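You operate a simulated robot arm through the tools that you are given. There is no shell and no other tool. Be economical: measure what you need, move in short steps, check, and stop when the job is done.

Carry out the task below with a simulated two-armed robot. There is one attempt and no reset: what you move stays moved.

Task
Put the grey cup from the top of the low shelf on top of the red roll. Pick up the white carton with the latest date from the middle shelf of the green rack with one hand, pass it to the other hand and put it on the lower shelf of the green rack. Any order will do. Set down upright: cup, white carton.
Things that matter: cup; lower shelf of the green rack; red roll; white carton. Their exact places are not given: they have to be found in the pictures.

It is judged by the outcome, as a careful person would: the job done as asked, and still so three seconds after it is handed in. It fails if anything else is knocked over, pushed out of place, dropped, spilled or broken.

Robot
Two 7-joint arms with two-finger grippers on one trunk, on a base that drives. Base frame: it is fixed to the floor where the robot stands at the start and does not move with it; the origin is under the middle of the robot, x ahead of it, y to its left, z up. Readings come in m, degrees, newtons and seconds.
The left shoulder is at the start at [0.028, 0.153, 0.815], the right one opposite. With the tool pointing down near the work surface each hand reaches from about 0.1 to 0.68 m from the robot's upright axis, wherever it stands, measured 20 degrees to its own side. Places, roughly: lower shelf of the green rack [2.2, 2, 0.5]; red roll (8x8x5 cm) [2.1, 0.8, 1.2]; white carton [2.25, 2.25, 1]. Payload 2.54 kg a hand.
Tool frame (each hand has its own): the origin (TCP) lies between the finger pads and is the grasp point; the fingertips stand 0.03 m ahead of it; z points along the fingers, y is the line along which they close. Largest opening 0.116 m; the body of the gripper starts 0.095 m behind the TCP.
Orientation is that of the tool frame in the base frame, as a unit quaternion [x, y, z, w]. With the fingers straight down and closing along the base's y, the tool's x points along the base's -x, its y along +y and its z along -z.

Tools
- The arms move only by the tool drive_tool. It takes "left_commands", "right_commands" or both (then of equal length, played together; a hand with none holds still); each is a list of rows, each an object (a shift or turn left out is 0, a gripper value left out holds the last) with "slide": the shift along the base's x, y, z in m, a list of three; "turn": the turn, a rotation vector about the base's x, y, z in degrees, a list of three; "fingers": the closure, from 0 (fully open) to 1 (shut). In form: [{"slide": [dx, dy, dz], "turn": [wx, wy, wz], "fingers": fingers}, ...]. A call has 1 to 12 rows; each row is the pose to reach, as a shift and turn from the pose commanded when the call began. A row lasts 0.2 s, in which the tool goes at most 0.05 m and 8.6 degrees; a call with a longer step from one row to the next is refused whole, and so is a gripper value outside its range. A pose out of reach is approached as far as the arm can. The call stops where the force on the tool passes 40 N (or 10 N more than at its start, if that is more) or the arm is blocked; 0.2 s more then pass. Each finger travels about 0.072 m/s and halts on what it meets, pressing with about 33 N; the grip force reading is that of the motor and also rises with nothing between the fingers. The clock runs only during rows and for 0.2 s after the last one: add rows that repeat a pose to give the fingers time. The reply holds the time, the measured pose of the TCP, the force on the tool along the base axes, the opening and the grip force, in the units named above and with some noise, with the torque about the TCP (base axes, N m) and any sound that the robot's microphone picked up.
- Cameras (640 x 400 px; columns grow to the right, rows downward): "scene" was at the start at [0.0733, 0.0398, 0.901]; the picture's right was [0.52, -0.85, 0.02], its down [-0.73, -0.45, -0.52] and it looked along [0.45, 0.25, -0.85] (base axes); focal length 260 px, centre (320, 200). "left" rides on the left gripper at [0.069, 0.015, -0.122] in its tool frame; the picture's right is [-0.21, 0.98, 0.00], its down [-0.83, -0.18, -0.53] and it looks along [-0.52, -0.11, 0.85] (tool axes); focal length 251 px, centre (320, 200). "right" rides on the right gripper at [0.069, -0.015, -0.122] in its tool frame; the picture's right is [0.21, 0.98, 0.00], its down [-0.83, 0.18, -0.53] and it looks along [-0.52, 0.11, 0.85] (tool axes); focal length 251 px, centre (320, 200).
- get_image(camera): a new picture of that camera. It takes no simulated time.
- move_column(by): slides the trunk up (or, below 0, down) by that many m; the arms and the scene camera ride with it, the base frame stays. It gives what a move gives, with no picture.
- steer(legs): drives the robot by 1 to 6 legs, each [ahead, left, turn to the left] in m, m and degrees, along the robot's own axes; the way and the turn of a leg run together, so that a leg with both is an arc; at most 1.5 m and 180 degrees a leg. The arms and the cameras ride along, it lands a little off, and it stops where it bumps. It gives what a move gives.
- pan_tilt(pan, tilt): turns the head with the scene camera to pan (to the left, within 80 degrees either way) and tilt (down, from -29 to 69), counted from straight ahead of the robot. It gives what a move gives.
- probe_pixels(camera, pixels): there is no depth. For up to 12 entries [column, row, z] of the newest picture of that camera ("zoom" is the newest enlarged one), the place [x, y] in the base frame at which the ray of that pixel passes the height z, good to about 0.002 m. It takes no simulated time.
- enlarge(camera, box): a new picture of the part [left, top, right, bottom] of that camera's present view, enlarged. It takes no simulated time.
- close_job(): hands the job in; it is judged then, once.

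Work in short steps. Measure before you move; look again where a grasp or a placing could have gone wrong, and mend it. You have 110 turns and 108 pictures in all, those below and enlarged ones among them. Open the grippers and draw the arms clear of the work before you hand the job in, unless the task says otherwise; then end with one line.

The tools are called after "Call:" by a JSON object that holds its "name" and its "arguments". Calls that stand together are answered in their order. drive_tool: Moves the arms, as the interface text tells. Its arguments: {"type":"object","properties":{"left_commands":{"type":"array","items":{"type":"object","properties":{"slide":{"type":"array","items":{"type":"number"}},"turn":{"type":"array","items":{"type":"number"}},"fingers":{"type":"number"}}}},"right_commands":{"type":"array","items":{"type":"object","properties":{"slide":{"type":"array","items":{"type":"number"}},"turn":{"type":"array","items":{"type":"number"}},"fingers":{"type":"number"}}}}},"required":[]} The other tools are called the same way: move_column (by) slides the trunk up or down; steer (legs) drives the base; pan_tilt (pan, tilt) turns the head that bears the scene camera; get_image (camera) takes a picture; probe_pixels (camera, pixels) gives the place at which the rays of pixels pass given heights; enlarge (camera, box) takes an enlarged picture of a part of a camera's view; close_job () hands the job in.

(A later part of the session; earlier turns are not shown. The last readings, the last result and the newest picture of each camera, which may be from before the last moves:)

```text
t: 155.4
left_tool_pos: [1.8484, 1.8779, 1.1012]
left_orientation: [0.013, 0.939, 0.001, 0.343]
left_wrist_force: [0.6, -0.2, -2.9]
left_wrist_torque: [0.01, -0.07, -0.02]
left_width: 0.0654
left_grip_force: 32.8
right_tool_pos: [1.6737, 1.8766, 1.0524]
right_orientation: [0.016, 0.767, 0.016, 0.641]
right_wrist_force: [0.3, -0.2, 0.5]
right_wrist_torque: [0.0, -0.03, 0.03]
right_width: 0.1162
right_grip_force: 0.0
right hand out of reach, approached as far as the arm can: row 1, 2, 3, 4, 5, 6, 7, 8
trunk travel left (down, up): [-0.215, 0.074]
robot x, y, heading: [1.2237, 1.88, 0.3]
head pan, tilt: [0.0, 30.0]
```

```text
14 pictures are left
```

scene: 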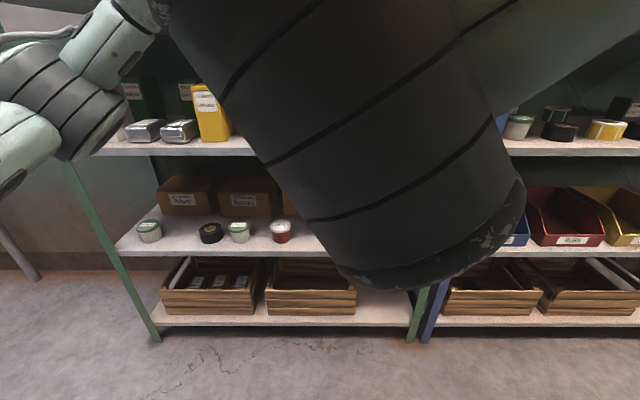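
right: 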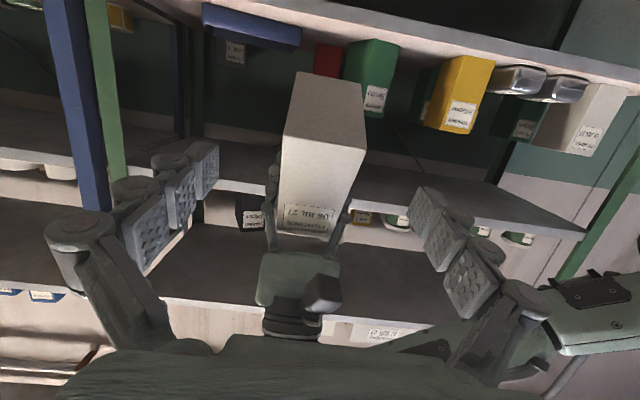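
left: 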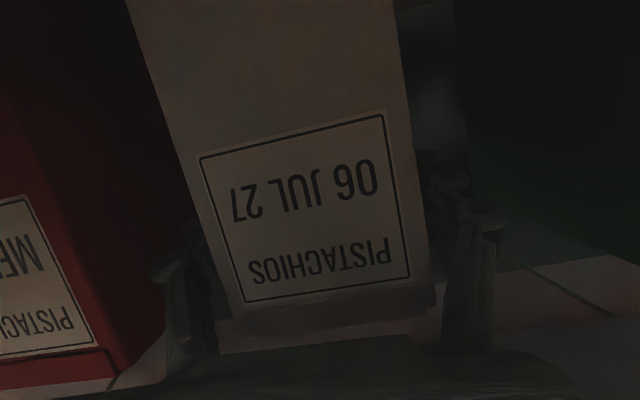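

Carton centred (col ~323) ahead of the right fingers. Advance 14 cm and close, left holding still.

Call:
{"name": "drive_tool", "arguments": {"right_commands": [{"slide": [0.035, 0.001, -0.0062]}, {"slide": [0.07, 0.001, -0.0124]}, {"slide": [0.105, 0.001, -0.0186]}, {"slide": [0.136, 0.001, -0.0242]}, {"slide": [0.136, 0.001, -0.0242]}]}}

Call:
{"name": "get_image", "arguments": {"camera": "right"}}

```text
t: 156.6
left_tool_pos: [1.8485, 1.8773, 1.1006]
left_orientation: [0.012, 0.939, 0.002, 0.343]
left_wrist_force: [-0.3, 0.9, -3.0]
left_wrist_torque: [-0.02, -0.09, 0.0]
left_width: 0.0652
left_grip_force: 33.1
right_tool_pos: [1.8126, 1.8756, 1.0304]
right_orientation: [0.017, 0.766, 0.014, 0.642]
right_wrist_force: [0.1, 0.3, -0.3]
right_wrist_torque: [0.01, 0.0, -0.01]
right_width: 0.116
right_grip_force: 0.0
trunk travel left (down, up): [-0.215, 0.074]
robot x, y, heading: [1.2244, 1.8827, 0.1]
head pan, tilt: [0.0, 30.0]
```

```text
13 pictures are left
```

right: 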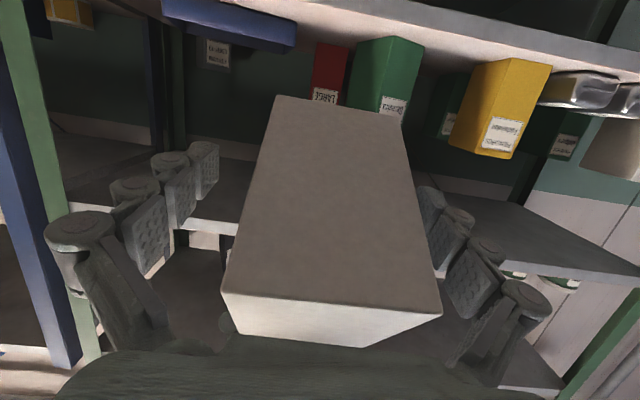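

Carton sits between the right fingers. Close right, then release the left.

Call:
{"name": "drive_tool", "arguments": {"right_commands": [{"fingers": 0.7}, {"fingers": 0.7}, {"fingers": 0.7}, {"fingers": 0.7}, {"fingers": 0.7}]}}

```text
t: 157.8
left_tool_pos: [1.848, 1.8749, 1.1014]
left_orientation: [0.014, 0.939, 0.001, 0.343]
left_wrist_force: [3.9, -17.6, -1.6]
left_wrist_torque: [-0.74, -0.18, 1.24]
left_width: 0.0653
left_grip_force: 33.0
right_tool_pos: [1.8118, 1.8775, 1.0299]
right_orientation: [0.016, 0.767, 0.015, 0.642]
right_wrist_force: [-3.8, 17.9, -1.4]
right_wrist_torque: [-0.52, -0.2, -0.57]
right_width: 0.0704
right_grip_force: 33.2
trunk travel left (down, up): [-0.215, 0.074]
robot x, y, heading: [1.2219, 1.8814, 0.0]
head pan, tilt: [0.0, 30.0]
```

Both grip (right 7.0 cm, 33 N). Open left and withdraw it back-up along its axis.

Call:
{"name": "drive_tool", "arguments": {"left_commands": [{"fingers": 0.25}, {"fingers": 0.25}, {"fingers": 0.25}, {"slide": [-0.02, 0, 0.024]}, {"slide": [-0.045, 0, 0.054]}, {"slide": [-0.07, 0, 0.085]}, {"slide": [-0.09, 0.01, 0.115]}, {"slide": [-0.1, 0.05, 0.13]}, {"slide": [-0.1, 0.09, 0.13]}, {"slide": [-0.1, 0.13, 0.13]}, {"slide": [-0.1, 0.17, 0.13]}]}}

Call:
{"name": "get_image", "arguments": {"camera": "right"}}

```text
t: 160.2
left_tool_pos: [1.7472, 2.0451, 1.2311]
left_orientation: [0.014, 0.939, 0.002, 0.343]
left_wrist_force: [-0.4, -0.9, -0.2]
left_wrist_torque: [0.01, 0.02, -0.01]
left_width: 0.0867
left_grip_force: 0.0
right_tool_pos: [1.8116, 1.8754, 1.031]
right_orientation: [0.016, 0.767, 0.015, 0.642]
right_wrist_force: [1.0, 0.6, 0.1]
right_wrist_torque: [0.0, 0.01, 0.0]
right_width: 0.069
right_grip_force: 32.6
trunk travel left (down, up): [-0.215, 0.074]
robot x, y, heading: [1.2237, 1.8815, 0.2]
head pan, tilt: [0.0, 30.0]
```

```text
12 pictures are left
```

right: 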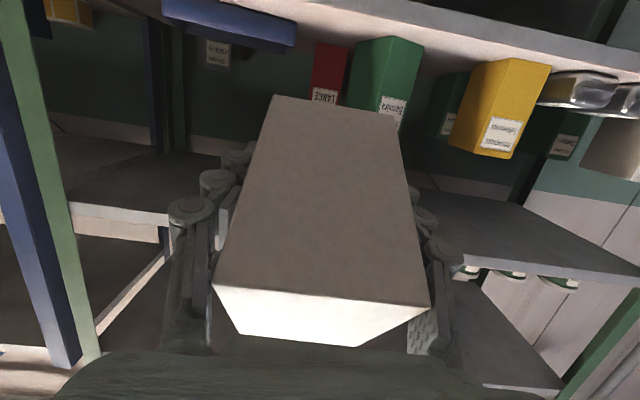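

Handed over. Now turn the right hand −30° about y so the carton is upright, and lower the trunk fully.

Call:
{"name": "drive_tool", "arguments": {"right_commands": [{"slide": [0, -0.02, 0], "turn": [0, -6, 0]}, {"slide": [0, -0.045, 0], "turn": [0, -12, 0]}, {"slide": [0, -0.07, 0], "turn": [0, -18, 0]}, {"slide": [0, -0.095, 0], "turn": [0, -24, 0]}, {"slide": [0, -0.12, 0], "turn": [0, -30.1, 0]}, {"slide": [0, -0.14, 0], "turn": [0, -30.1, 0]}]}}

Call:
{"name": "move_column", "arguments": {"by": -0.215}}

Call:
{"name": "pan_tilt", "arguments": {"pan": -15, "tilt": 25}}

Call:
{"name": "get_image", "arguments": {"camera": "scene"}}

```text
t: 161.6
left_tool_pos: [1.7491, 2.0434, 1.2305]
left_orientation: [0.013, 0.939, 0.002, 0.343]
left_wrist_force: [-0.6, 0.1, 0.8]
left_wrist_torque: [-0.04, 0.0, -0.01]
left_width: 0.0872
left_grip_force: 0.0
right_tool_pos: [1.7862, 1.8016, 1.0491]
right_orientation: [0.015, 0.574, 0.017, 0.818]
right_wrist_force: [0.0, -0.2, -3.3]
right_wrist_torque: [0.0, -0.06, 0.0]
right_width: 0.0685
right_grip_force: 33.4
right hand out of reach, approached as far as the arm can: row 4, 5, 6
trunk travel left (down, up): [-0.215, 0.074]
robot x, y, heading: [1.2254, 1.877, -0.0]
head pan, tilt: [0.0, 30.0]
```

```text
t: 163.9
left_tool_pos: [1.7479, 2.0442, 1.0164]
left_orientation: [0.013, 0.939, 0.002, 0.343]
left_wrist_force: [0.2, 0.6, 1.0]
left_wrist_torque: [0.02, 0.01, 0.01]
left_width: 0.0869
left_grip_force: 0.1
right_tool_pos: [1.7851, 1.801, 0.835]
right_orientation: [0.015, 0.574, 0.017, 0.818]
right_wrist_force: [-0.2, 0.3, -2.1]
right_wrist_torque: [0.03, -0.04, 0.0]
right_width: 0.0681
right_grip_force: 33.1
trunk travel left (down, up): [0.0, 0.289]
robot x, y, heading: [1.2249, 1.8794, 0.0]
head pan, tilt: [0.0, 30.0]
```

```text
t: 164.7
left_tool_pos: [1.7486, 2.0438, 1.0164]
left_orientation: [0.013, 0.939, 0.002, 0.342]
left_wrist_force: [0.1, -0.8, -0.6]
left_wrist_torque: [-0.02, 0.0, 0.01]
left_width: 0.087
left_grip_force: 0.1
right_tool_pos: [1.7867, 1.8012, 0.8357]
right_orientation: [0.014, 0.575, 0.018, 0.818]
right_wrist_force: [-0.5, -0.4, -2.9]
right_wrist_torque: [-0.03, -0.04, 0.0]
right_width: 0.0681
right_grip_force: 32.8
trunk travel left (down, up): [0.0, 0.289]
robot x, y, heading: [1.2209, 1.8758, 0.3]
head pan, tilt: [-15.0, 25.0]
```

```text
11 pictures are left
```

scene: 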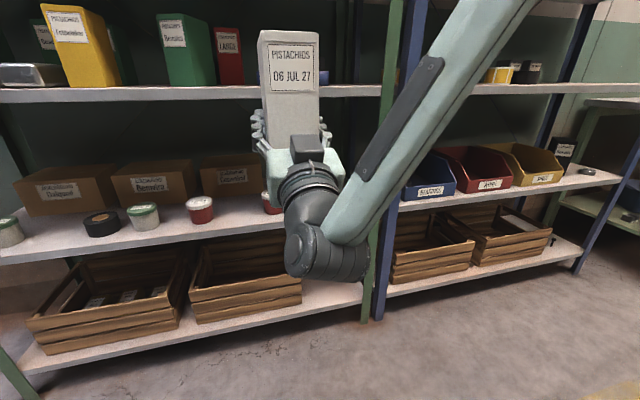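

Carton is upright in the right hand. Drive right past the spot to view the lower shelf's free right end unobstructed.

Call:
{"name": "steer", "arguments": {"legs": [[0, -0.5, 0]]}}

Call:
{"name": "pan_tilt", "arguments": {"pan": 12, "tilt": 25}}

Call:
{"name": "get_image", "arguments": {"camera": "scene"}}

```text
t: 170.0
left_tool_pos: [1.748, 1.5391, 1.0156]
left_orientation: [0.015, 0.939, 0.001, 0.343]
left_wrist_force: [-0.6, 0.8, 0.7]
left_wrist_torque: [0.03, 0.0, 0.0]
left_width: 0.0871
left_grip_force: 0.1
right_tool_pos: [1.7836, 1.296, 0.8347]
right_orientation: [0.017, 0.575, 0.015, 0.818]
right_wrist_force: [-0.3, -0.9, -3.0]
right_wrist_torque: [0.0, -0.02, -0.02]
right_width: 0.067
right_grip_force: 33.7
trunk travel left (down, up): [0.0, 0.289]
robot x, y, heading: [1.2236, 1.3809, -0.2]
head pan, tilt: [-15.0, 25.0]
```

```text
t: 170.9
left_tool_pos: [1.7494, 1.5375, 1.0155]
left_orientation: [0.016, 0.939, 0.0, 0.343]
left_wrist_force: [0.6, -0.6, 0.9]
left_wrist_torque: [-0.02, 0.02, 0.0]
left_width: 0.0872
left_grip_force: 0.3
right_tool_pos: [1.7838, 1.2958, 0.8353]
right_orientation: [0.017, 0.575, 0.014, 0.818]
right_wrist_force: [0.1, 0.5, -2.7]
right_wrist_torque: [0.01, -0.04, -0.01]
right_width: 0.0671
right_grip_force: 33.0
trunk travel left (down, up): [0.0, 0.289]
robot x, y, heading: [1.2283, 1.3816, -0.2]
head pan, tilt: [12.0, 25.0]
```

```text
10 pictures are left
```

scene: 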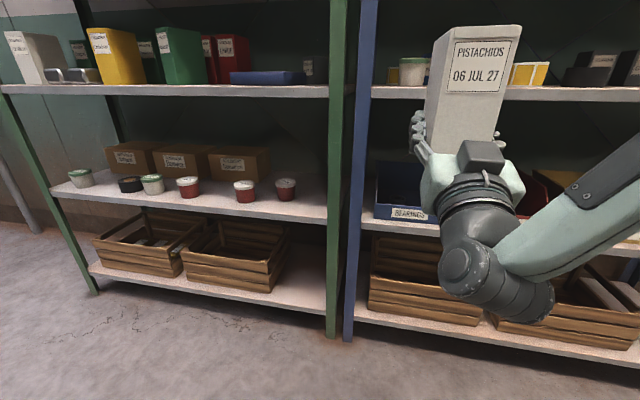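

Free area right of the last jar (285,190) to the post (329). Probe edges.

Call:
{"name": "probe_pixels", "arguments": {"camera": "scene", "pixels": [[310, 219, 0.5], [310, 219, 0.51], [310, 219, 0.52], [200, 207, 0.51], [286, 201, 0.51], [298, 196, 0.51], [328, 221, 0.51], [256, 199, 0.51], [322, 185, 0.51]]}}

Call:
{"name": "enlarge", "arguments": {"camera": "scene", "box": [220, 150, 348, 230]}}

```text
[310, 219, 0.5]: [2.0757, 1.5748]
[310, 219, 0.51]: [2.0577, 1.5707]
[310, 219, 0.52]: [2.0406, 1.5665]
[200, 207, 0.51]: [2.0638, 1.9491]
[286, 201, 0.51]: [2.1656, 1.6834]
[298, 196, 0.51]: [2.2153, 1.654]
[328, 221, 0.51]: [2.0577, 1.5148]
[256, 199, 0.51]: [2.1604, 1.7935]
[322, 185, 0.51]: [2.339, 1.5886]
```

```text
5.00 times, centred on (284, 190) of scene
```

zoom: 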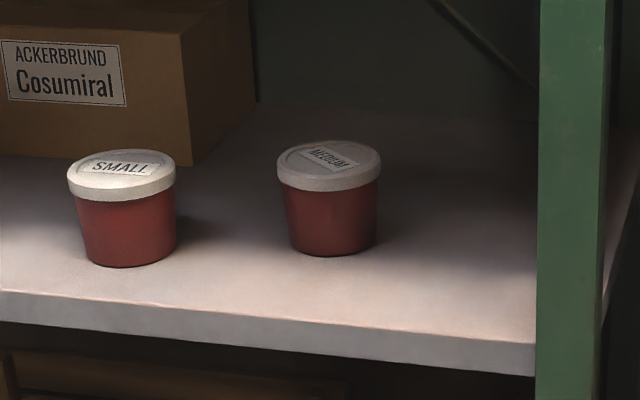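

Shelf z≈0.51–0.515; spot: carton centre y 1.59, TCP x 2.112. Lower the right hand with some extension while clear of the rack.

Call:
{"name": "drive_tool", "arguments": {"right_commands": [{"slide": [0.02, 0.02, -0.03]}, {"slide": [0.04, 0.04, -0.065]}, {"slide": [0.06, 0.06, -0.1]}, {"slide": [0.06, 0.065, -0.145]}, {"slide": [0.06, 0.065, -0.185]}, {"slide": [0.06, 0.065, -0.215]}, {"slide": [0.06, 0.065, -0.215]}]}}

```text
t: 172.5
left_tool_pos: [1.7469, 1.5389, 1.0164]
left_orientation: [0.016, 0.939, 0.0, 0.343]
left_wrist_force: [-0.7, 0.2, 0.3]
left_wrist_torque: [0.04, 0.0, 0.0]
left_width: 0.0869
left_grip_force: 0.1
right_tool_pos: [1.8212, 1.4022, 0.6617]
right_orientation: [0.019, 0.575, 0.013, 0.818]
right_wrist_force: [0.3, -0.4, -3.0]
right_wrist_torque: [0.01, -0.05, 0.0]
right_width: 0.0669
right_grip_force: 33.3
right hand out of reach, approached as far as the arm can: row 3, 4, 5, 6, 7
trunk travel left (down, up): [0.0, 0.289]
robot x, y, heading: [1.2244, 1.3761, -0.4]
head pan, tilt: [12.0, 25.0]
```

Reach limit at z 0.66 when folded. Try extending further forward while lowering.

Call:
{"name": "drive_tool", "arguments": {"right_commands": [{"slide": [0.04, -0.01, 0]}, {"slide": [0.08, -0.03, -0.01]}, {"slide": [0.1, -0.05, -0.03]}, {"slide": [0.1, -0.06, -0.04]}, {"slide": [0.1, -0.06, -0.04]}]}}

Call:
{"name": "get_image", "arguments": {"camera": "scene"}}

```text
t: 173.7
left_tool_pos: [1.7487, 1.5387, 1.0153]
left_orientation: [0.016, 0.939, 0.0, 0.342]
left_wrist_force: [-0.4, 0.0, 0.0]
left_wrist_torque: [-0.02, 0.01, -0.03]
left_width: 0.0871
left_grip_force: 0.1
right_tool_pos: [1.8718, 1.4166, 0.6863]
right_orientation: [0.019, 0.577, 0.013, 0.817]
right_wrist_force: [0.9, 0.3, -2.1]
right_wrist_torque: [-0.01, -0.04, 0.0]
right_width: 0.067
right_grip_force: 33.2
right hand out of reach, approached as far as the arm can: row 1, 2, 3, 4, 5
trunk travel left (down, up): [0.0, 0.289]
robot x, y, heading: [1.224, 1.3826, -0.4]
head pan, tilt: [12.0, 25.0]
```

```text
8 pictures are left
```

scene: 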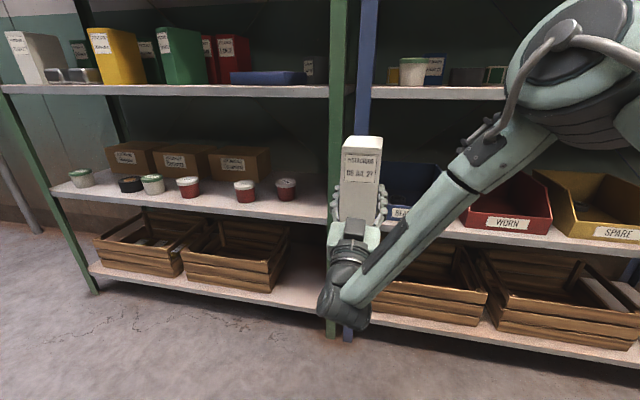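

The command resyncs to the measured pose each call. I test whether yawing the tool left (along the forearm) lets the hand go lower.

Call:
{"name": "drive_tool", "arguments": {"right_commands": [{"turn": [0, 0, 8]}, {"turn": [0, 0, 16]}, {"turn": [0, 0, 24], "slide": [0, 0, -0.02]}, {"turn": [0, 0, 32], "slide": [0, 0, -0.05]}, {"turn": [0, 0, 32], "slide": [0, 0, -0.08]}, {"turn": [0, 0, 32], "slide": [0, 0, -0.11]}, {"turn": [0, 0, 32], "slide": [0, 0, -0.11]}]}}

```text
t: 175.3
left_tool_pos: [1.7488, 1.5398, 1.0158]
left_orientation: [0.016, 0.939, 0.0, 0.343]
left_wrist_force: [-0.7, -0.2, -0.4]
left_wrist_torque: [-0.01, 0.01, -0.03]
left_width: 0.087
left_grip_force: 0.1
right_tool_pos: [1.7806, 1.4769, 0.7188]
right_orientation: [-0.076, 0.602, 0.181, 0.774]
right_wrist_force: [0.2, 1.3, -3.2]
right_wrist_torque: [0.0, 0.02, 0.02]
right_width: 0.0663
right_grip_force: 32.7
right hand out of reach, approached as far as the arm can: row 1, 2, 3, 4, 5, 6, 7
trunk travel left (down, up): [0.0, 0.289]
robot x, y, heading: [1.2237, 1.3799, -0.1]
head pan, tilt: [12.0, 25.0]
```

Left yaw makes it worse, so right yaw should help. First restore straight, upright orientation at a reachable pose.

Call:
{"name": "drive_tool", "arguments": {"right_commands": [{"slide": [0, -0.035, 0.025], "turn": [-1, -1.1, -4.4]}, {"slide": [0, -0.07, 0.05], "turn": [-2, -2.2, -8.8]}, {"slide": [0, -0.1, 0.08], "turn": [-3, -3.3, -13.2]}, {"slide": [0.005, -0.135, 0.1], "turn": [-4, -4.4, -17.6]}, {"slide": [0.005, -0.17, 0.11], "turn": [-4.9, -5.5, -22]}, {"slide": [0.005, -0.17, 0.11], "turn": [-4.9, -5.5, -22]}]}}

Call:
{"name": "drive_tool", "arguments": {"right_commands": [{"turn": [0, 0, -8]}, {"turn": [0, 0, -16]}, {"turn": [0, 0, -24]}, {"turn": [0, 0, -32]}, {"turn": [0, 0, -40]}, {"turn": [0, 0, -40], "slide": [0, 0, -0.04]}, {"turn": [0, 0, -40], "slide": [0, 0, -0.08]}, {"turn": [0, 0, -40], "slide": [0, 0, -0.12]}, {"turn": [0, 0, -40], "slide": [0, 0, -0.16]}, {"turn": [0, 0, -40], "slide": [0, 0, -0.2]}, {"turn": [0, 0, -40], "slide": [0, 0, -0.23]}, {"turn": [0, 0, -40], "slide": [0, 0, -0.23]}]}}

```text
t: 176.7
left_tool_pos: [1.7488, 1.5397, 1.0149]
left_orientation: [0.017, 0.939, 0.001, 0.343]
left_wrist_force: [0.7, 0.7, 0.9]
left_wrist_torque: [-0.03, 0.01, 0.02]
left_width: 0.087
left_grip_force: 0.1
right_tool_pos: [1.7872, 1.3086, 0.8345]
right_orientation: [0.0, 0.574, -0.002, 0.819]
right_wrist_force: [0.4, -0.6, -2.0]
right_wrist_torque: [-0.01, -0.02, 0.03]
right_width: 0.0665
right_grip_force: 32.8
trunk travel left (down, up): [0.0, 0.289]
robot x, y, heading: [1.2225, 1.3793, -0.5]
head pan, tilt: [12.0, 25.0]
```

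```text
t: 179.3
left_tool_pos: [1.7487, 1.5391, 1.0149]
left_orientation: [0.017, 0.939, 0.0, 0.343]
left_wrist_force: [0.2, -0.4, -0.3]
left_wrist_torque: [0.01, 0.0, 0.02]
left_width: 0.0871
left_grip_force: 0.0
right_tool_pos: [1.8025, 1.3182, 0.6813]
right_orientation: [0.2, 0.568, -0.27, 0.751]
right_wrist_force: [0.4, -0.5, -2.6]
right_wrist_torque: [-0.08, 0.0, 0.01]
right_width: 0.0659
right_grip_force: 33.7
right hand out of reach, approached as far as the arm can: row 8, 9, 10, 11, 12
trunk travel left (down, up): [0.0, 0.289]
robot x, y, heading: [1.2262, 1.3796, -0.4]
head pan, tilt: [12.0, 25.0]
```

Same floor at z≈0.68: the pitched-up grasp cannot get low enough. I'll set the carton down temporarily on the free part of the blue rack's middle shelf and regrasp with a downward-pitched right hand. Restore yaw/height first, raise trunk, and drive there.

Call:
{"name": "drive_tool", "arguments": {"right_commands": [{"turn": [0, 0, 0], "slide": [0, 0, 0.04]}, {"turn": [0, 0, 8], "slide": [0, 0, 0.08]}, {"turn": [0, 0, 16], "slide": [-0.01, 0, 0.12]}, {"turn": [0, 0, 24], "slide": [-0.01, 0, 0.15]}, {"turn": [0, 0, 32], "slide": [-0.015, -0.01, 0.153]}, {"turn": [0, 0, 40], "slide": [-0.015, -0.01, 0.153]}, {"turn": [0, 0, 40], "slide": [-0.015, -0.01, 0.153]}], "left_commands": [{"slide": [-0.02, 0.02, 0]}, {"slide": [-0.04, 0.04, 0.01]}, {"slide": [-0.06, 0.06, 0.01]}, {"slide": [-0.08, 0.08, 0.01]}, {"slide": [-0.09, 0.1, 0.01]}, {"slide": [-0.09, 0.1, 0.01]}, {"slide": [-0.09, 0.1, 0.01]}]}}

Call:
{"name": "move_column", "arguments": {"by": 0.12}}

Call:
{"name": "steer", "arguments": {"legs": [[0, -0.72, 0.5]]}}

Call:
{"name": "pan_tilt", "arguments": {"pan": 15, "tilt": 20}}

Call:
{"name": "get_image", "arguments": {"camera": "scene"}}

```text
t: 180.9
left_tool_pos: [1.6584, 1.6388, 1.026]
left_orientation: [0.016, 0.939, 0.0, 0.343]
left_wrist_force: [-0.2, 0.2, -0.6]
left_wrist_torque: [0.02, -0.02, 0.02]
left_width: 0.087
left_grip_force: 0.1
right_tool_pos: [1.7886, 1.3121, 0.8341]
right_orientation: [-0.008, 0.602, 0.005, 0.798]
right_wrist_force: [0.7, 0.4, -2.5]
right_wrist_torque: [0.02, -0.07, -0.02]
right_width: 0.0659
right_grip_force: 33.0
trunk travel left (down, up): [0.0, 0.289]
robot x, y, heading: [1.2278, 1.3802, -0.2]
head pan, tilt: [12.0, 25.0]
```

```text
t: 182.4
left_tool_pos: [1.6595, 1.6392, 1.1446]
left_orientation: [0.016, 0.939, 0.0, 0.343]
left_wrist_force: [0.3, 0.7, -0.4]
left_wrist_torque: [-0.01, -0.01, -0.01]
left_width: 0.0873
left_grip_force: 0.1
right_tool_pos: [1.787, 1.3119, 0.9545]
right_orientation: [-0.009, 0.602, 0.005, 0.798]
right_wrist_force: [0.4, 0.0, -2.1]
right_wrist_torque: [0.0, -0.04, -0.02]
right_width: 0.0659
right_grip_force: 33.0
trunk travel left (down, up): [-0.12, 0.169]
robot x, y, heading: [1.2207, 1.3783, -0.2]
head pan, tilt: [12.0, 25.0]
```

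```text
t: 189.8
left_tool_pos: [1.6559, 0.9152, 1.1455]
left_orientation: [0.014, 0.939, 0.001, 0.343]
left_wrist_force: [0.0, -0.1, 0.4]
left_wrist_torque: [-0.01, -0.01, 0.01]
left_width: 0.0871
left_grip_force: 0.1
right_tool_pos: [1.7859, 0.5891, 0.9544]
right_orientation: [-0.008, 0.601, 0.006, 0.799]
right_wrist_force: [-0.9, -0.3, -2.5]
right_wrist_torque: [0.01, -0.03, 0.01]
right_width: 0.0657
right_grip_force: 33.3
trunk travel left (down, up): [-0.12, 0.169]
robot x, y, heading: [1.2234, 0.6587, 0.2]
head pan, tilt: [12.0, 25.0]
```

```text
t: 190.5
left_tool_pos: [1.6565, 0.9144, 1.1443]
left_orientation: [0.015, 0.939, 0.001, 0.343]
left_wrist_force: [-0.5, -0.4, -0.1]
left_wrist_torque: [0.03, -0.01, 0.01]
left_width: 0.087
left_grip_force: 0.1
right_tool_pos: [1.7861, 0.587, 0.9532]
right_orientation: [-0.008, 0.603, 0.006, 0.798]
right_wrist_force: [-0.2, 0.2, -3.5]
right_wrist_torque: [0.03, -0.04, 0.01]
right_width: 0.0657
right_grip_force: 33.0
trunk travel left (down, up): [-0.12, 0.169]
robot x, y, heading: [1.2258, 0.6583, 0.2]
head pan, tilt: [15.0, 20.0]
```

```text
7 pictures are left
```

scene: 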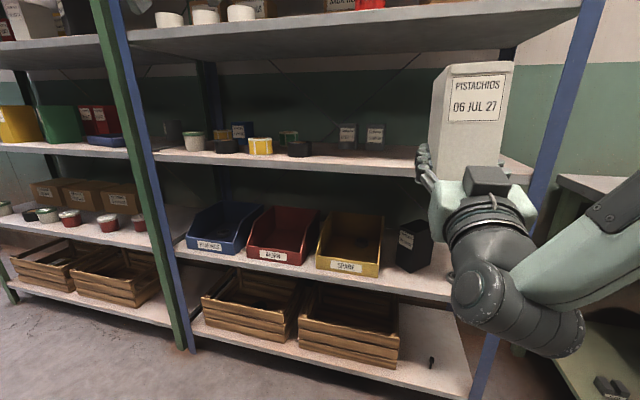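

Carton pitch is off by ~4°; correct it, then drive forward 0.33 m so the carton is over the free shelf area at y≈0.587.

Call:
{"name": "drive_tool", "arguments": {"right_commands": [{"turn": [0, -3.9, 0]}, {"turn": [0, -3.9, 0]}]}}

Call:
{"name": "steer", "arguments": {"legs": [[0.33, 0, 0]]}}

Call:
{"name": "pan_tilt", "arguments": {"pan": 0, "tilt": 15}}

Call:
{"name": "get_image", "arguments": {"camera": "scene"}}

```text
t: 191.1
left_tool_pos: [1.6557, 0.9154, 1.1456]
left_orientation: [0.015, 0.939, 0.001, 0.343]
left_wrist_force: [0.7, 0.3, 0.0]
left_wrist_torque: [0.02, 0.02, -0.01]
left_width: 0.087
left_grip_force: 0.1
right_tool_pos: [1.7845, 0.589, 0.9546]
right_orientation: [-0.009, 0.574, 0.005, 0.819]
right_wrist_force: [0.3, 0.4, -2.3]
right_wrist_torque: [0.02, -0.06, 0.02]
right_width: 0.066
right_grip_force: 32.9
trunk travel left (down, up): [-0.12, 0.169]
robot x, y, heading: [1.2243, 0.6544, 0.0]
head pan, tilt: [15.0, 20.0]
```

```text
t: 193.2
left_tool_pos: [1.9778, 0.9189, 1.1449]
left_orientation: [0.012, 0.939, 0.002, 0.343]
left_wrist_force: [0.8, -1.3, 0.6]
left_wrist_torque: [-0.02, 0.0, -0.01]
left_width: 0.0869
left_grip_force: 0.1
right_tool_pos: [2.1098, 0.5916, 0.9541]
right_orientation: [-0.009, 0.575, 0.007, 0.818]
right_wrist_force: [0.6, 0.4, -2.3]
right_wrist_torque: [-0.02, 0.0, -0.03]
right_width: 0.0656
right_grip_force: 33.2
trunk travel left (down, up): [-0.12, 0.169]
robot x, y, heading: [1.5466, 0.6564, 0.2]
head pan, tilt: [15.0, 20.0]
```

```text
t: 194.0
left_tool_pos: [1.9777, 0.9171, 1.1456]
left_orientation: [0.012, 0.939, 0.002, 0.343]
left_wrist_force: [0.6, -0.3, 0.2]
left_wrist_torque: [-0.02, -0.03, 0.01]
left_width: 0.0871
left_grip_force: 0.1
right_tool_pos: [2.1091, 0.592, 0.9529]
right_orientation: [-0.01, 0.575, 0.008, 0.818]
right_wrist_force: [1.0, -0.1, -1.8]
right_wrist_torque: [0.03, -0.04, 0.04]
right_width: 0.0657
right_grip_force: 32.8
trunk travel left (down, up): [-0.12, 0.169]
robot x, y, heading: [1.5474, 0.6571, 0.2]
head pan, tilt: [0.0, 15.0]
```

```text
6 pictures are left
```

scene: 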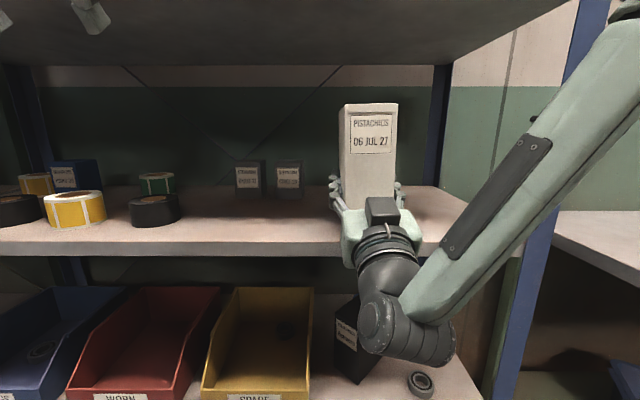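

Carton stands over free shelf space. Move 10 mm further in and lower gently until contact (expected TCP z≈0.916).

Call:
{"name": "drive_tool", "arguments": {"right_commands": [{"slide": [0.01, 0, 0]}, {"slide": [0.01, 0, -0.01]}, {"slide": [0.01, 0, -0.02]}, {"slide": [0.01, 0, -0.028]}, {"slide": [0.01, 0, -0.032]}, {"slide": [0.01, 0, -0.032]}]}}

Call:
{"name": "drive_tool", "arguments": {"right_commands": [{"slide": [0, 0, -0.002]}, {"slide": [0, 0, -0.004]}, {"slide": [0, 0, -0.004]}]}}

```text
t: 195.4
left_tool_pos: [1.9773, 0.9182, 1.1452]
left_orientation: [0.012, 0.939, 0.003, 0.343]
left_wrist_force: [-0.5, 0.5, -0.4]
left_wrist_torque: [-0.02, 0.02, 0.01]
left_width: 0.0871
left_grip_force: 0.0
right_tool_pos: [2.1158, 0.6009, 0.9244]
right_orientation: [-0.009, 0.575, 0.006, 0.818]
right_wrist_force: [0.1, 0.5, -1.8]
right_wrist_torque: [0.0, -0.06, 0.02]
right_width: 0.0653
right_grip_force: 33.1
right hand out of reach, approached as far as the arm can: row 3, 4, 5, 6
trunk travel left (down, up): [-0.12, 0.169]
robot x, y, heading: [1.5467, 0.6571, -0.1]
head pan, tilt: [0.0, 15.0]
```

```text
t: 196.2
left_tool_pos: [1.9778, 0.9182, 1.1446]
left_orientation: [0.012, 0.939, 0.002, 0.343]
left_wrist_force: [-0.1, -0.3, -0.5]
left_wrist_torque: [0.02, -0.03, 0.01]
left_width: 0.0869
left_grip_force: 0.0
right_tool_pos: [2.1152, 0.6018, 0.9212]
right_orientation: [-0.007, 0.575, 0.005, 0.818]
right_wrist_force: [0.9, -0.4, -1.8]
right_wrist_torque: [-0.01, -0.04, -0.01]
right_width: 0.0657
right_grip_force: 33.6
trunk travel left (down, up): [-0.12, 0.169]
robot x, y, heading: [1.5437, 0.6584, 0.3]
head pan, tilt: [0.0, 15.0]
```

At z 0.921, no contact yet. Use the trunk for the last millimetres.

Call:
{"name": "move_column", "arguments": {"by": -0.004}}

Call:
{"name": "move_column", "arguments": {"by": -0.003}}

```text
t: 196.7
left_tool_pos: [1.9778, 0.9188, 1.1415]
left_orientation: [0.012, 0.939, 0.002, 0.344]
left_wrist_force: [-0.7, 0.2, 0.2]
left_wrist_torque: [0.02, -0.01, 0.01]
left_width: 0.0871
left_grip_force: 0.1
right_tool_pos: [2.1142, 0.6009, 0.9167]
right_orientation: [-0.008, 0.575, 0.006, 0.818]
right_wrist_force: [-0.6, -0.2, -3.0]
right_wrist_torque: [0.02, 0.0, 0.03]
right_width: 0.0656
right_grip_force: 33.4
trunk travel left (down, up): [-0.116, 0.173]
robot x, y, heading: [1.5455, 0.6546, 0.7]
head pan, tilt: [0.0, 15.0]
```

```text
t: 197.3
left_tool_pos: [1.9768, 0.918, 1.1391]
left_orientation: [0.012, 0.939, 0.002, 0.343]
left_wrist_force: [0.7, 0.0, 0.3]
left_wrist_torque: [0.0, 0.02, 0.0]
left_width: 0.087
left_grip_force: 0.0
right_tool_pos: [2.1142, 0.6012, 0.9152]
right_orientation: [-0.009, 0.575, 0.007, 0.818]
right_wrist_force: [0.3, 0.0, -1.0]
right_wrist_torque: [0.1, -0.13, 0.0]
right_width: 0.0656
right_grip_force: 33.0
trunk travel left (down, up): [-0.113, 0.176]
robot x, y, heading: [1.5445, 0.6559, 0.0]
head pan, tilt: [0.0, 15.0]
```

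Torque begins to change: contact starting. Another 2 mm, then check force.

Call:
{"name": "move_column", "arguments": {"by": -0.002}}

Call:
{"name": "enlarge", "arguments": {"camera": "scene", "box": [310, 90, 438, 270]}}

```text
t: 197.8
left_tool_pos: [1.9764, 0.9172, 1.1368]
left_orientation: [0.013, 0.939, 0.002, 0.343]
left_wrist_force: [-0.2, -0.2, 0.0]
left_wrist_torque: [0.02, -0.02, -0.01]
left_width: 0.0868
left_grip_force: 0.0
right_tool_pos: [2.1154, 0.6008, 0.9136]
right_orientation: [-0.007, 0.573, 0.006, 0.819]
right_wrist_force: [3.4, 0.3, 8.9]
right_wrist_torque: [0.36, -0.5, -0.14]
right_width: 0.0656
right_grip_force: 33.1
trunk travel left (down, up): [-0.111, 0.178]
robot x, y, heading: [1.5435, 0.6532, 0.1]
head pan, tilt: [0.0, 15.0]
```

```text
2.22 times, centred on (374, 180) of scene
```

zoom: 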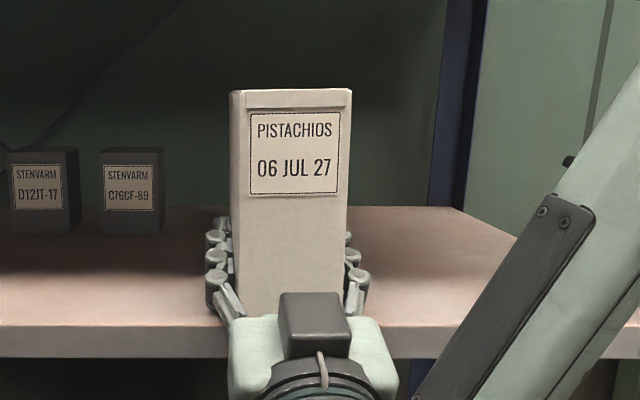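

Contact ≈11 N; carton upright on the shelf. Open and back the base off straight.

Call:
{"name": "drive_tool", "arguments": {"right_commands": [{"fingers": 0.5}, {"fingers": 0.25}, {"fingers": 0.2}, {"fingers": 0.2}]}}

Call:
{"name": "steer", "arguments": {"legs": [[-0.25, 0, 0]]}}

Call:
{"name": "get_image", "arguments": {"camera": "scene"}}

```text
t: 198.8
left_tool_pos: [1.9752, 0.9193, 1.1369]
left_orientation: [0.012, 0.939, 0.001, 0.344]
left_wrist_force: [0.2, -0.3, 0.1]
left_wrist_torque: [0.03, -0.01, 0.0]
left_width: 0.087
left_grip_force: 0.1
right_tool_pos: [2.1143, 0.603, 0.9134]
right_orientation: [-0.009, 0.575, 0.007, 0.818]
right_wrist_force: [-3.0, 12.3, 16.3]
right_wrist_torque: [-0.29, 1.06, -0.87]
right_width: 0.0864
right_grip_force: 0.1
trunk travel left (down, up): [-0.111, 0.178]
robot x, y, heading: [1.5439, 0.6545, 0.2]
head pan, tilt: [0.0, 15.0]
```

```text
t: 200.6
left_tool_pos: [1.726, 0.9169, 1.1362]
left_orientation: [0.012, 0.939, 0.002, 0.344]
left_wrist_force: [-0.2, -0.5, -0.4]
left_wrist_torque: [0.03, -0.01, 0.02]
left_width: 0.0872
left_grip_force: 0.1
right_tool_pos: [1.8631, 0.599, 0.9125]
right_orientation: [-0.008, 0.575, 0.006, 0.818]
right_wrist_force: [-0.3, -0.4, 0.3]
right_wrist_torque: [0.01, -0.01, 0.02]
right_width: 0.0927
right_grip_force: 0.1
trunk travel left (down, up): [-0.111, 0.178]
robot x, y, heading: [1.2963, 0.6534, 0.1]
head pan, tilt: [0.0, 15.0]
```

```text
4 pictures are left
```

scene: 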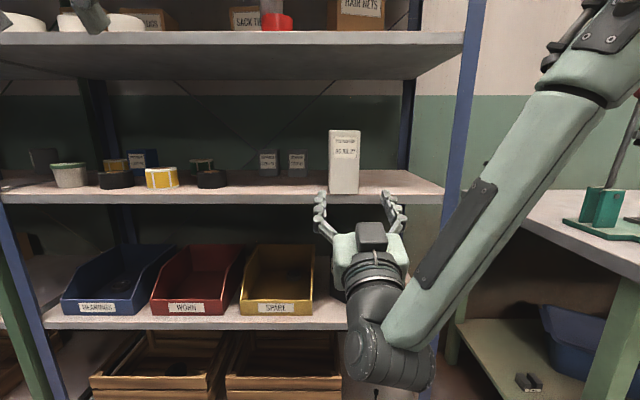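

Carton stands upright on the blue rack. Probe its exact place (4 pictures left).

Call:
{"name": "probe_pixels", "arguments": {"camera": "scene", "pixels": [[331.5, 193, 0.873], [358.5, 192, 0.873], [360, 191, 0.873], [250, 190, 0.873], [331, 136, 1.02], [359, 136, 1.02], [280, 322, 0.515]]}}

```text
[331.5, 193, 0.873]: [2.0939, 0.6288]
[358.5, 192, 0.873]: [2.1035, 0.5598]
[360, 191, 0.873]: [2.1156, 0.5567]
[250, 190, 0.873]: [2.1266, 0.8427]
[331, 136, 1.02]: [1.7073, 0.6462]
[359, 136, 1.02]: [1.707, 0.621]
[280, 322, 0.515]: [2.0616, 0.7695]
```

Carton centre ≈(2.125,0.597), front x≈2.07. Re-pitch the right hand to 30° down, raise it, then drive 0.18 m forward to the standoff.

Call:
{"name": "drive_tool", "arguments": {"right_commands": [{"slide": [-0.01, 0, 0.02], "turn": [0, 8, 0], "fingers": 0.2}, {"slide": [-0.02, 0, 0.04], "turn": [0, 16, 0]}, {"slide": [-0.03, 0, 0.06], "turn": [0, 24, 0]}, {"slide": [-0.04, 0, 0.08], "turn": [0, 32, 0]}, {"slide": [-0.04, 0, 0.1], "turn": [0, 40, 0]}, {"slide": [-0.04, 0, 0.12], "turn": [0, 48, 0]}, {"slide": [-0.04, -0.003, 0.14], "turn": [0, 50, 0]}, {"slide": [-0.04, -0.003, 0.14], "turn": [0, 50, 0]}]}}

Call:
{"name": "steer", "arguments": {"legs": [[0.18, 0, 0]]}}

```text
t: 202.4
left_tool_pos: [1.7261, 0.9163, 1.1353]
left_orientation: [0.012, 0.939, 0.002, 0.343]
left_wrist_force: [0.2, -0.1, -0.5]
left_wrist_torque: [-0.02, -0.01, 0.03]
left_width: 0.0871
left_grip_force: 0.0
right_tool_pos: [1.8219, 0.5967, 1.0504]
right_orientation: [-0.005, 0.867, 0.009, 0.497]
right_wrist_force: [0.2, -0.8, 0.6]
right_wrist_torque: [0.02, 0.0, -0.01]
right_width: 0.0929
right_grip_force: 0.1
trunk travel left (down, up): [-0.111, 0.178]
robot x, y, heading: [1.2921, 0.6523, -0.0]
head pan, tilt: [0.0, 15.0]
```

```text
t: 203.9
left_tool_pos: [1.9076, 0.9163, 1.1363]
left_orientation: [0.014, 0.939, 0.001, 0.343]
left_wrist_force: [0.4, -0.3, -0.8]
left_wrist_torque: [0.03, 0.01, -0.02]
left_width: 0.0868
left_grip_force: 0.0
right_tool_pos: [2.0037, 0.596, 1.0498]
right_orientation: [-0.004, 0.867, 0.008, 0.498]
right_wrist_force: [0.0, -0.1, -0.4]
right_wrist_torque: [-0.01, -0.01, 0.02]
right_width: 0.0929
right_grip_force: 0.0
trunk travel left (down, up): [-0.111, 0.178]
robot x, y, heading: [1.4734, 0.657, -0.1]
head pan, tilt: [0.0, 15.0]
```

Right hand at the standoff with 30° pitch; check alignment with the right camera.

Call:
{"name": "get_image", "arguments": {"camera": "right"}}

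Call:
{"name": "probe_pixels", "arguments": {"camera": "right", "pixels": [[320, 100, 1.02], [320, 120, 1.02]]}}

```text
3 pictures are left
```

right: 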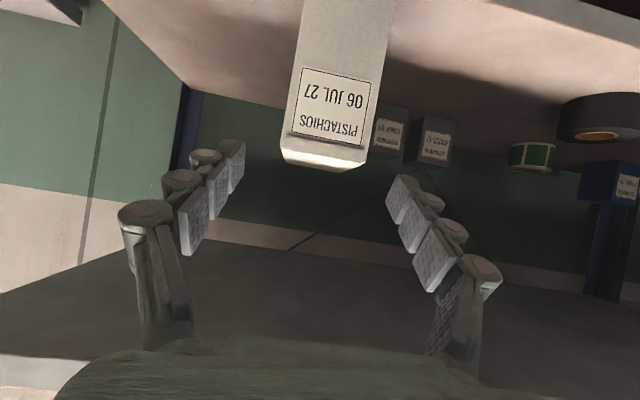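

```text
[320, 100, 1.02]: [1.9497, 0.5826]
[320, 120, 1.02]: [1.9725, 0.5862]
```

Probe the top-front corners (283,148) and (367,155).

Call:
{"name": "probe_pixels", "arguments": {"camera": "right", "pixels": [[283, 148, 1.02], [367, 155, 1.02], [310, 168, 1.02], [350, 171, 1.02]]}}

```text
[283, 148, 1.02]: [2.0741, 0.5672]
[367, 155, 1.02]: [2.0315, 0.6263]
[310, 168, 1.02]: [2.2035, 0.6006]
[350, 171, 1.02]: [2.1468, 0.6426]
```

Edge estimates are inconsistent; zoom once to see the yaw.

Call:
{"name": "enlarge", "arguments": {"camera": "right", "box": [264, 50, 392, 180]}}

```text
3.08 times, centred on (328, 115) of right
```

zoom: 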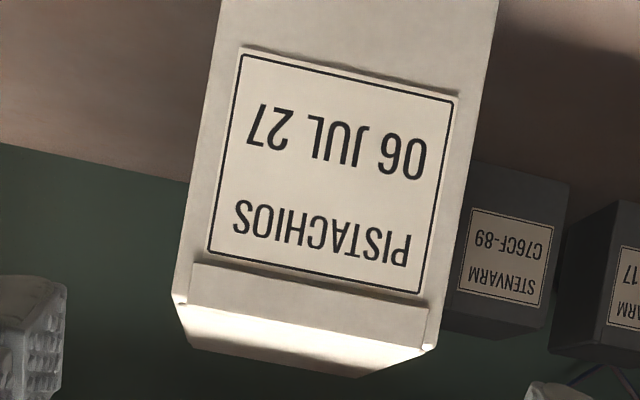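

Probe corrected corners.

Call:
{"name": "probe_pixels", "arguments": {"camera": "zoom", "pixels": [[178, 302, 1.02], [432, 348, 1.02], [190, 345, 1.02], [358, 378, 1.02], [178, 302, 1.015], [432, 348, 1.015]]}}

```text
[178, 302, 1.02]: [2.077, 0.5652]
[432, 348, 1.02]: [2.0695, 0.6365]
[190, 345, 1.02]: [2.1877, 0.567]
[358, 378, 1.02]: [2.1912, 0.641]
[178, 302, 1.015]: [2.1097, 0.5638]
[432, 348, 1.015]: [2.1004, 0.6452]
```

Carton: front x≈2.073, centre y≈0.602. Advance along the 30° line to (2.115,0.602,0.988), grip, and lift 3 cm.

Call:
{"name": "drive_tool", "arguments": {"right_commands": [{"slide": [0.028, 0.006, -0.0155]}, {"slide": [0.056, 0.006, -0.031]}, {"slide": [0.084, 0.006, -0.0465]}, {"slide": [0.111, 0.006, -0.062]}, {"slide": [0.111, 0.006, -0.062]}, {"slide": [0.111, 0.006, -0.062], "fingers": 0.7}, {"slide": [0.111, 0.006, -0.062], "fingers": 0.7}, {"slide": [0.111, 0.006, -0.062], "fingers": 0.7}, {"slide": [0.111, 0.006, -0.062], "fingers": 0.7}]}}

Call:
{"name": "drive_tool", "arguments": {"right_commands": [{"slide": [0, 0, 0.012]}, {"slide": [0, 0, 0.025]}, {"slide": [0, 0, 0.035]}, {"slide": [0, 0, 0.035]}]}}

```text
t: 205.9
left_tool_pos: [1.9072, 0.9151, 1.1367]
left_orientation: [0.014, 0.939, 0.001, 0.342]
left_wrist_force: [0.5, 0.2, 0.4]
left_wrist_torque: [-0.01, 0.0, 0.01]
left_width: 0.0871
left_grip_force: 0.0
right_tool_pos: [2.1136, 0.6008, 0.9892]
right_orientation: [-0.003, 0.867, 0.007, 0.498]
right_wrist_force: [1.4, 0.8, -0.7]
right_wrist_torque: [0.11, -0.21, 0.02]
right_width: 0.0669
right_grip_force: 33.6
trunk travel left (down, up): [-0.111, 0.178]
robot x, y, heading: [1.4714, 0.6532, -0.2]
head pan, tilt: [0.0, 15.0]
```

```text
t: 206.9
left_tool_pos: [1.9082, 0.9143, 1.1361]
left_orientation: [0.014, 0.939, 0.002, 0.343]
left_wrist_force: [0.2, 0.9, 0.0]
left_wrist_torque: [0.01, 0.0, 0.04]
left_width: 0.0872
left_grip_force: 0.0
right_tool_pos: [2.1141, 0.6014, 1.0241]
right_orientation: [-0.004, 0.868, 0.008, 0.497]
right_wrist_force: [-0.4, 0.1, -2.5]
right_wrist_torque: [-0.01, -0.02, -0.02]
right_width: 0.0665
right_grip_force: 32.8
trunk travel left (down, up): [-0.111, 0.178]
robot x, y, heading: [1.4728, 0.6524, -0.2]
head pan, tilt: [0.0, 15.0]
```

Held (2.5 N). Back off, lower trunk and arm, then drive left to the green rack.

Call:
{"name": "steer", "arguments": {"legs": [[-0.33, 0, 0.2]]}}

Call:
{"name": "move_column", "arguments": {"by": -0.11}}

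Call:
{"name": "drive_tool", "arguments": {"right_commands": [{"slide": [0, 0, -0.04]}, {"slide": [0, 0, -0.08]}, {"slide": [0, 0, -0.12]}, {"slide": [0, 0, -0.16]}, {"slide": [0, 0, -0.2]}, {"slide": [0, 0, -0.24]}, {"slide": [0, 0, -0.25]}, {"slide": [0, 0, -0.25]}]}}

Call:
{"name": "steer", "arguments": {"legs": [[0, 0.99, 0]]}}

```text
t: 209.1
left_tool_pos: [1.5732, 0.9167, 1.1368]
left_orientation: [0.01, 0.939, 0.003, 0.343]
left_wrist_force: [-0.2, 1.0, 0.7]
left_wrist_torque: [0.0, -0.03, 0.01]
left_width: 0.0869
left_grip_force: 0.1
right_tool_pos: [1.7819, 0.6059, 1.0228]
right_orientation: [-0.006, 0.867, 0.009, 0.497]
right_wrist_force: [-0.2, 0.3, -3.5]
right_wrist_torque: [0.01, -0.02, 0.05]
right_width: 0.0662
right_grip_force: 33.1
trunk travel left (down, up): [-0.111, 0.178]
robot x, y, heading: [1.1437, 0.6545, 0.3]
head pan, tilt: [0.0, 15.0]
```

```text
t: 210.5
left_tool_pos: [1.5732, 0.9179, 1.026]
left_orientation: [0.01, 0.939, 0.003, 0.343]
left_wrist_force: [-0.7, 0.6, -0.6]
left_wrist_torque: [-0.03, -0.06, 0.03]
left_width: 0.0871
left_grip_force: 0.1
right_tool_pos: [1.7819, 0.6062, 0.9132]
right_orientation: [-0.006, 0.867, 0.009, 0.497]
right_wrist_force: [-1.3, -0.2, -2.0]
right_wrist_torque: [0.0, -0.03, 0.01]
right_width: 0.0661
right_grip_force: 32.9
trunk travel left (down, up): [-0.001, 0.288]
robot x, y, heading: [1.1406, 0.6513, 0.6]
head pan, tilt: [0.0, 15.0]
```

```text
t: 212.3
left_tool_pos: [1.5734, 0.9175, 1.0263]
left_orientation: [0.01, 0.939, 0.003, 0.343]
left_wrist_force: [0.0, -0.4, -0.2]
left_wrist_torque: [-0.01, 0.0, 0.0]
left_width: 0.0867
left_grip_force: 0.2
right_tool_pos: [1.7819, 0.6053, 0.6637]
right_orientation: [-0.007, 0.867, 0.01, 0.498]
right_wrist_force: [0.3, -0.7, -3.0]
right_wrist_torque: [0.04, -0.05, 0.0]
right_width: 0.0659
right_grip_force: 33.1
trunk travel left (down, up): [-0.001, 0.288]
robot x, y, heading: [1.1412, 0.6549, 0.2]
head pan, tilt: [0.0, 15.0]
```

```text
t: 222.2
left_tool_pos: [1.5545, 1.9124, 1.0262]
left_orientation: [0.003, 0.94, 0.005, 0.342]
left_wrist_force: [-0.3, 0.0, 0.0]
left_wrist_torque: [-0.02, 0.01, 0.05]
left_width: 0.0869
left_grip_force: 0.1
right_tool_pos: [1.7675, 1.6037, 0.664]
right_orientation: [-0.013, 0.867, 0.013, 0.498]
right_wrist_force: [-0.7, -0.2, -2.4]
right_wrist_torque: [0.0, -0.06, 0.0]
right_width: 0.0656
right_grip_force: 33.4
trunk travel left (down, up): [-0.001, 0.288]
robot x, y, heading: [1.1305, 1.6431, 1.4]
head pan, tilt: [0.0, 15.0]
```

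All at z 0.664 (carton bottom ≈0.547). Drive 0.30 m in, straightening heading.

Call:
{"name": "steer", "arguments": {"legs": [[0.3, 0, -1.3]]}}

Call:
{"name": "pan_tilt", "arguments": {"pan": 10, "tilt": 25}}

Call:
{"name": "get_image", "arguments": {"camera": "scene"}}

```text
t: 224.2
left_tool_pos: [1.8583, 1.9058, 1.0265]
left_orientation: [0.014, 0.939, 0.001, 0.342]
left_wrist_force: [0.4, 0.5, -0.5]
left_wrist_torque: [0.01, -0.01, 0.01]
left_width: 0.0872
left_grip_force: 0.1
right_tool_pos: [2.0662, 1.592, 0.6644]
right_orientation: [-0.002, 0.867, 0.006, 0.498]
right_wrist_force: [0.3, -0.6, -2.3]
right_wrist_torque: [0.03, -0.02, 0.04]
right_width: 0.0654
right_grip_force: 33.3
trunk travel left (down, up): [-0.001, 0.288]
robot x, y, heading: [1.4252, 1.6465, -0.1]
head pan, tilt: [0.0, 15.0]
```

```text
t: 224.9
left_tool_pos: [1.858, 1.9061, 1.026]
left_orientation: [0.015, 0.939, 0.001, 0.343]
left_wrist_force: [-0.6, 0.4, -0.1]
left_wrist_torque: [0.01, -0.01, -0.02]
left_width: 0.0869
left_grip_force: 0.0
right_tool_pos: [2.0656, 1.5925, 0.6624]
right_orientation: [-0.003, 0.867, 0.008, 0.498]
right_wrist_force: [-0.1, 1.0, -3.0]
right_wrist_torque: [-0.02, -0.06, 0.0]
right_width: 0.0653
right_grip_force: 33.4
trunk travel left (down, up): [-0.001, 0.288]
robot x, y, heading: [1.4236, 1.6467, -0.5]
head pan, tilt: [10.0, 25.0]
```

```text
1 pictures are left
```

scene: 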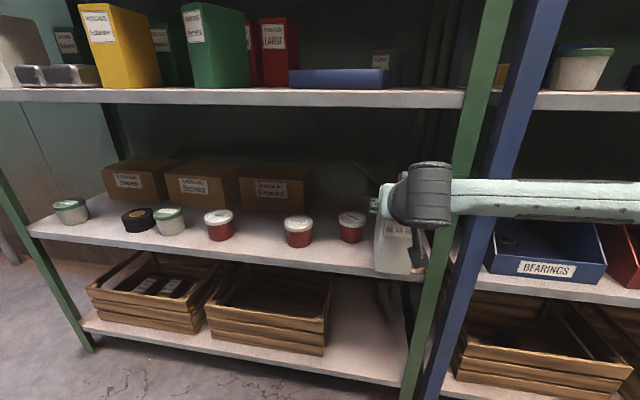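

Carton is right of the jar (edge ≈365) and left of the post. Probe jar edge and shelf front before the final 5.5 cm.

Call:
{"name": "probe_pixels", "arguments": {"camera": "scene", "pixels": [[365, 236, 0.515], [352, 244, 0.515], [366, 217, 0.575], [330, 265, 0.515], [430, 280, 0.515], [437, 230, 0.65]]}}

```text
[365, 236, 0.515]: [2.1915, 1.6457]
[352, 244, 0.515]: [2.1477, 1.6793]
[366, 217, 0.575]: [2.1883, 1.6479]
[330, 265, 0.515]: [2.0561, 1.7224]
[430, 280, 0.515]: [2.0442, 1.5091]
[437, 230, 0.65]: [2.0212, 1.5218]
```

Margins: post y≤1.52, jar y≥1.648. Keep y≈1.594; advance 5 cm and lower to just above the shelf.

Call:
{"name": "drive_tool", "arguments": {"right_commands": [{"slide": [0.02, 0.001, 0]}, {"slide": [0.04, 0.002, 0]}, {"slide": [0.052, 0.002, 0]}, {"slide": [0.052, 0.002, -0.01]}, {"slide": [0.052, 0.002, -0.02]}, {"slide": [0.052, 0.002, -0.025]}, {"slide": [0.052, 0.002, -0.025]}]}}

Call:
{"name": "drive_tool", "arguments": {"right_commands": [{"slide": [0, 0, -0.002]}, {"slide": [0, 0, -0.004]}, {"slide": [0, 0, -0.004]}]}}

```text
t: 226.5
left_tool_pos: [1.8584, 1.9056, 1.0276]
left_orientation: [0.015, 0.939, 0.001, 0.343]
left_wrist_force: [-0.2, 0.8, -0.5]
left_wrist_torque: [0.01, -0.02, 0.0]
left_width: 0.087
left_grip_force: 0.0
right_tool_pos: [2.1155, 1.5938, 0.6392]
right_orientation: [-0.003, 0.868, 0.007, 0.497]
right_wrist_force: [0.3, -0.3, -4.1]
right_wrist_torque: [0.01, -0.04, 0.01]
right_width: 0.0654
right_grip_force: 33.2
trunk travel left (down, up): [-0.001, 0.288]
robot x, y, heading: [1.4232, 1.6478, -0.1]
head pan, tilt: [10.0, 25.0]
```

```text
t: 227.3
left_tool_pos: [1.8591, 1.9056, 1.0264]
left_orientation: [0.015, 0.939, 0.001, 0.344]
left_wrist_force: [-0.8, 0.7, 0.1]
left_wrist_torque: [0.0, 0.02, -0.03]
left_width: 0.0871
left_grip_force: 0.0
right_tool_pos: [2.1174, 1.5939, 0.6344]
right_orientation: [-0.003, 0.867, 0.008, 0.498]
right_wrist_force: [0.0, -0.3, -2.9]
right_wrist_torque: [-0.02, -0.07, 0.0]
right_width: 0.0654
right_grip_force: 33.4
trunk travel left (down, up): [-0.001, 0.288]
robot x, y, heading: [1.4275, 1.6458, 0.0]
head pan, tilt: [10.0, 25.0]
```

No contact yet at z 0.634; continue in small steps.

Call:
{"name": "drive_tool", "arguments": {"right_commands": [{"slide": [0, 0, -0.002]}, {"slide": [0, 0, -0.004]}, {"slide": [0, 0, -0.004]}]}}

Call:
{"name": "drive_tool", "arguments": {"right_commands": [{"slide": [0, 0, -0.0015]}, {"slide": [0, 0, -0.003]}, {"slide": [0, 0, -0.003]}]}}

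```text
t: 228.1
left_tool_pos: [1.8594, 1.9056, 1.0261]
left_orientation: [0.015, 0.939, 0.001, 0.343]
left_wrist_force: [-1.6, -0.1, -0.1]
left_wrist_torque: [-0.01, 0.01, 0.02]
left_width: 0.0871
left_grip_force: 0.1
right_tool_pos: [2.1159, 1.5937, 0.63]
right_orientation: [-0.002, 0.867, 0.007, 0.497]
right_wrist_force: [-0.5, -0.3, -2.6]
right_wrist_torque: [0.03, -0.03, 0.03]
right_width: 0.0655
right_grip_force: 32.8
trunk travel left (down, up): [-0.001, 0.288]
robot x, y, heading: [1.4228, 1.6443, -0.2]
head pan, tilt: [10.0, 25.0]
```

```text
t: 228.9
left_tool_pos: [1.8576, 1.9067, 1.0266]
left_orientation: [0.015, 0.939, 0.001, 0.344]
left_wrist_force: [0.0, -0.2, -0.5]
left_wrist_torque: [-0.03, 0.0, -0.02]
left_width: 0.0871
left_grip_force: 0.0
right_tool_pos: [2.1166, 1.5939, 0.6304]
right_orientation: [-0.003, 0.866, 0.008, 0.5]
right_wrist_force: [-3.4, -0.1, 9.4]
right_wrist_torque: [-0.46, 1.07, -0.09]
right_width: 0.0653
right_grip_force: 32.4
trunk travel left (down, up): [-0.001, 0.288]
robot x, y, heading: [1.4182, 1.6493, -0.2]
head pan, tilt: [10.0, 25.0]
```

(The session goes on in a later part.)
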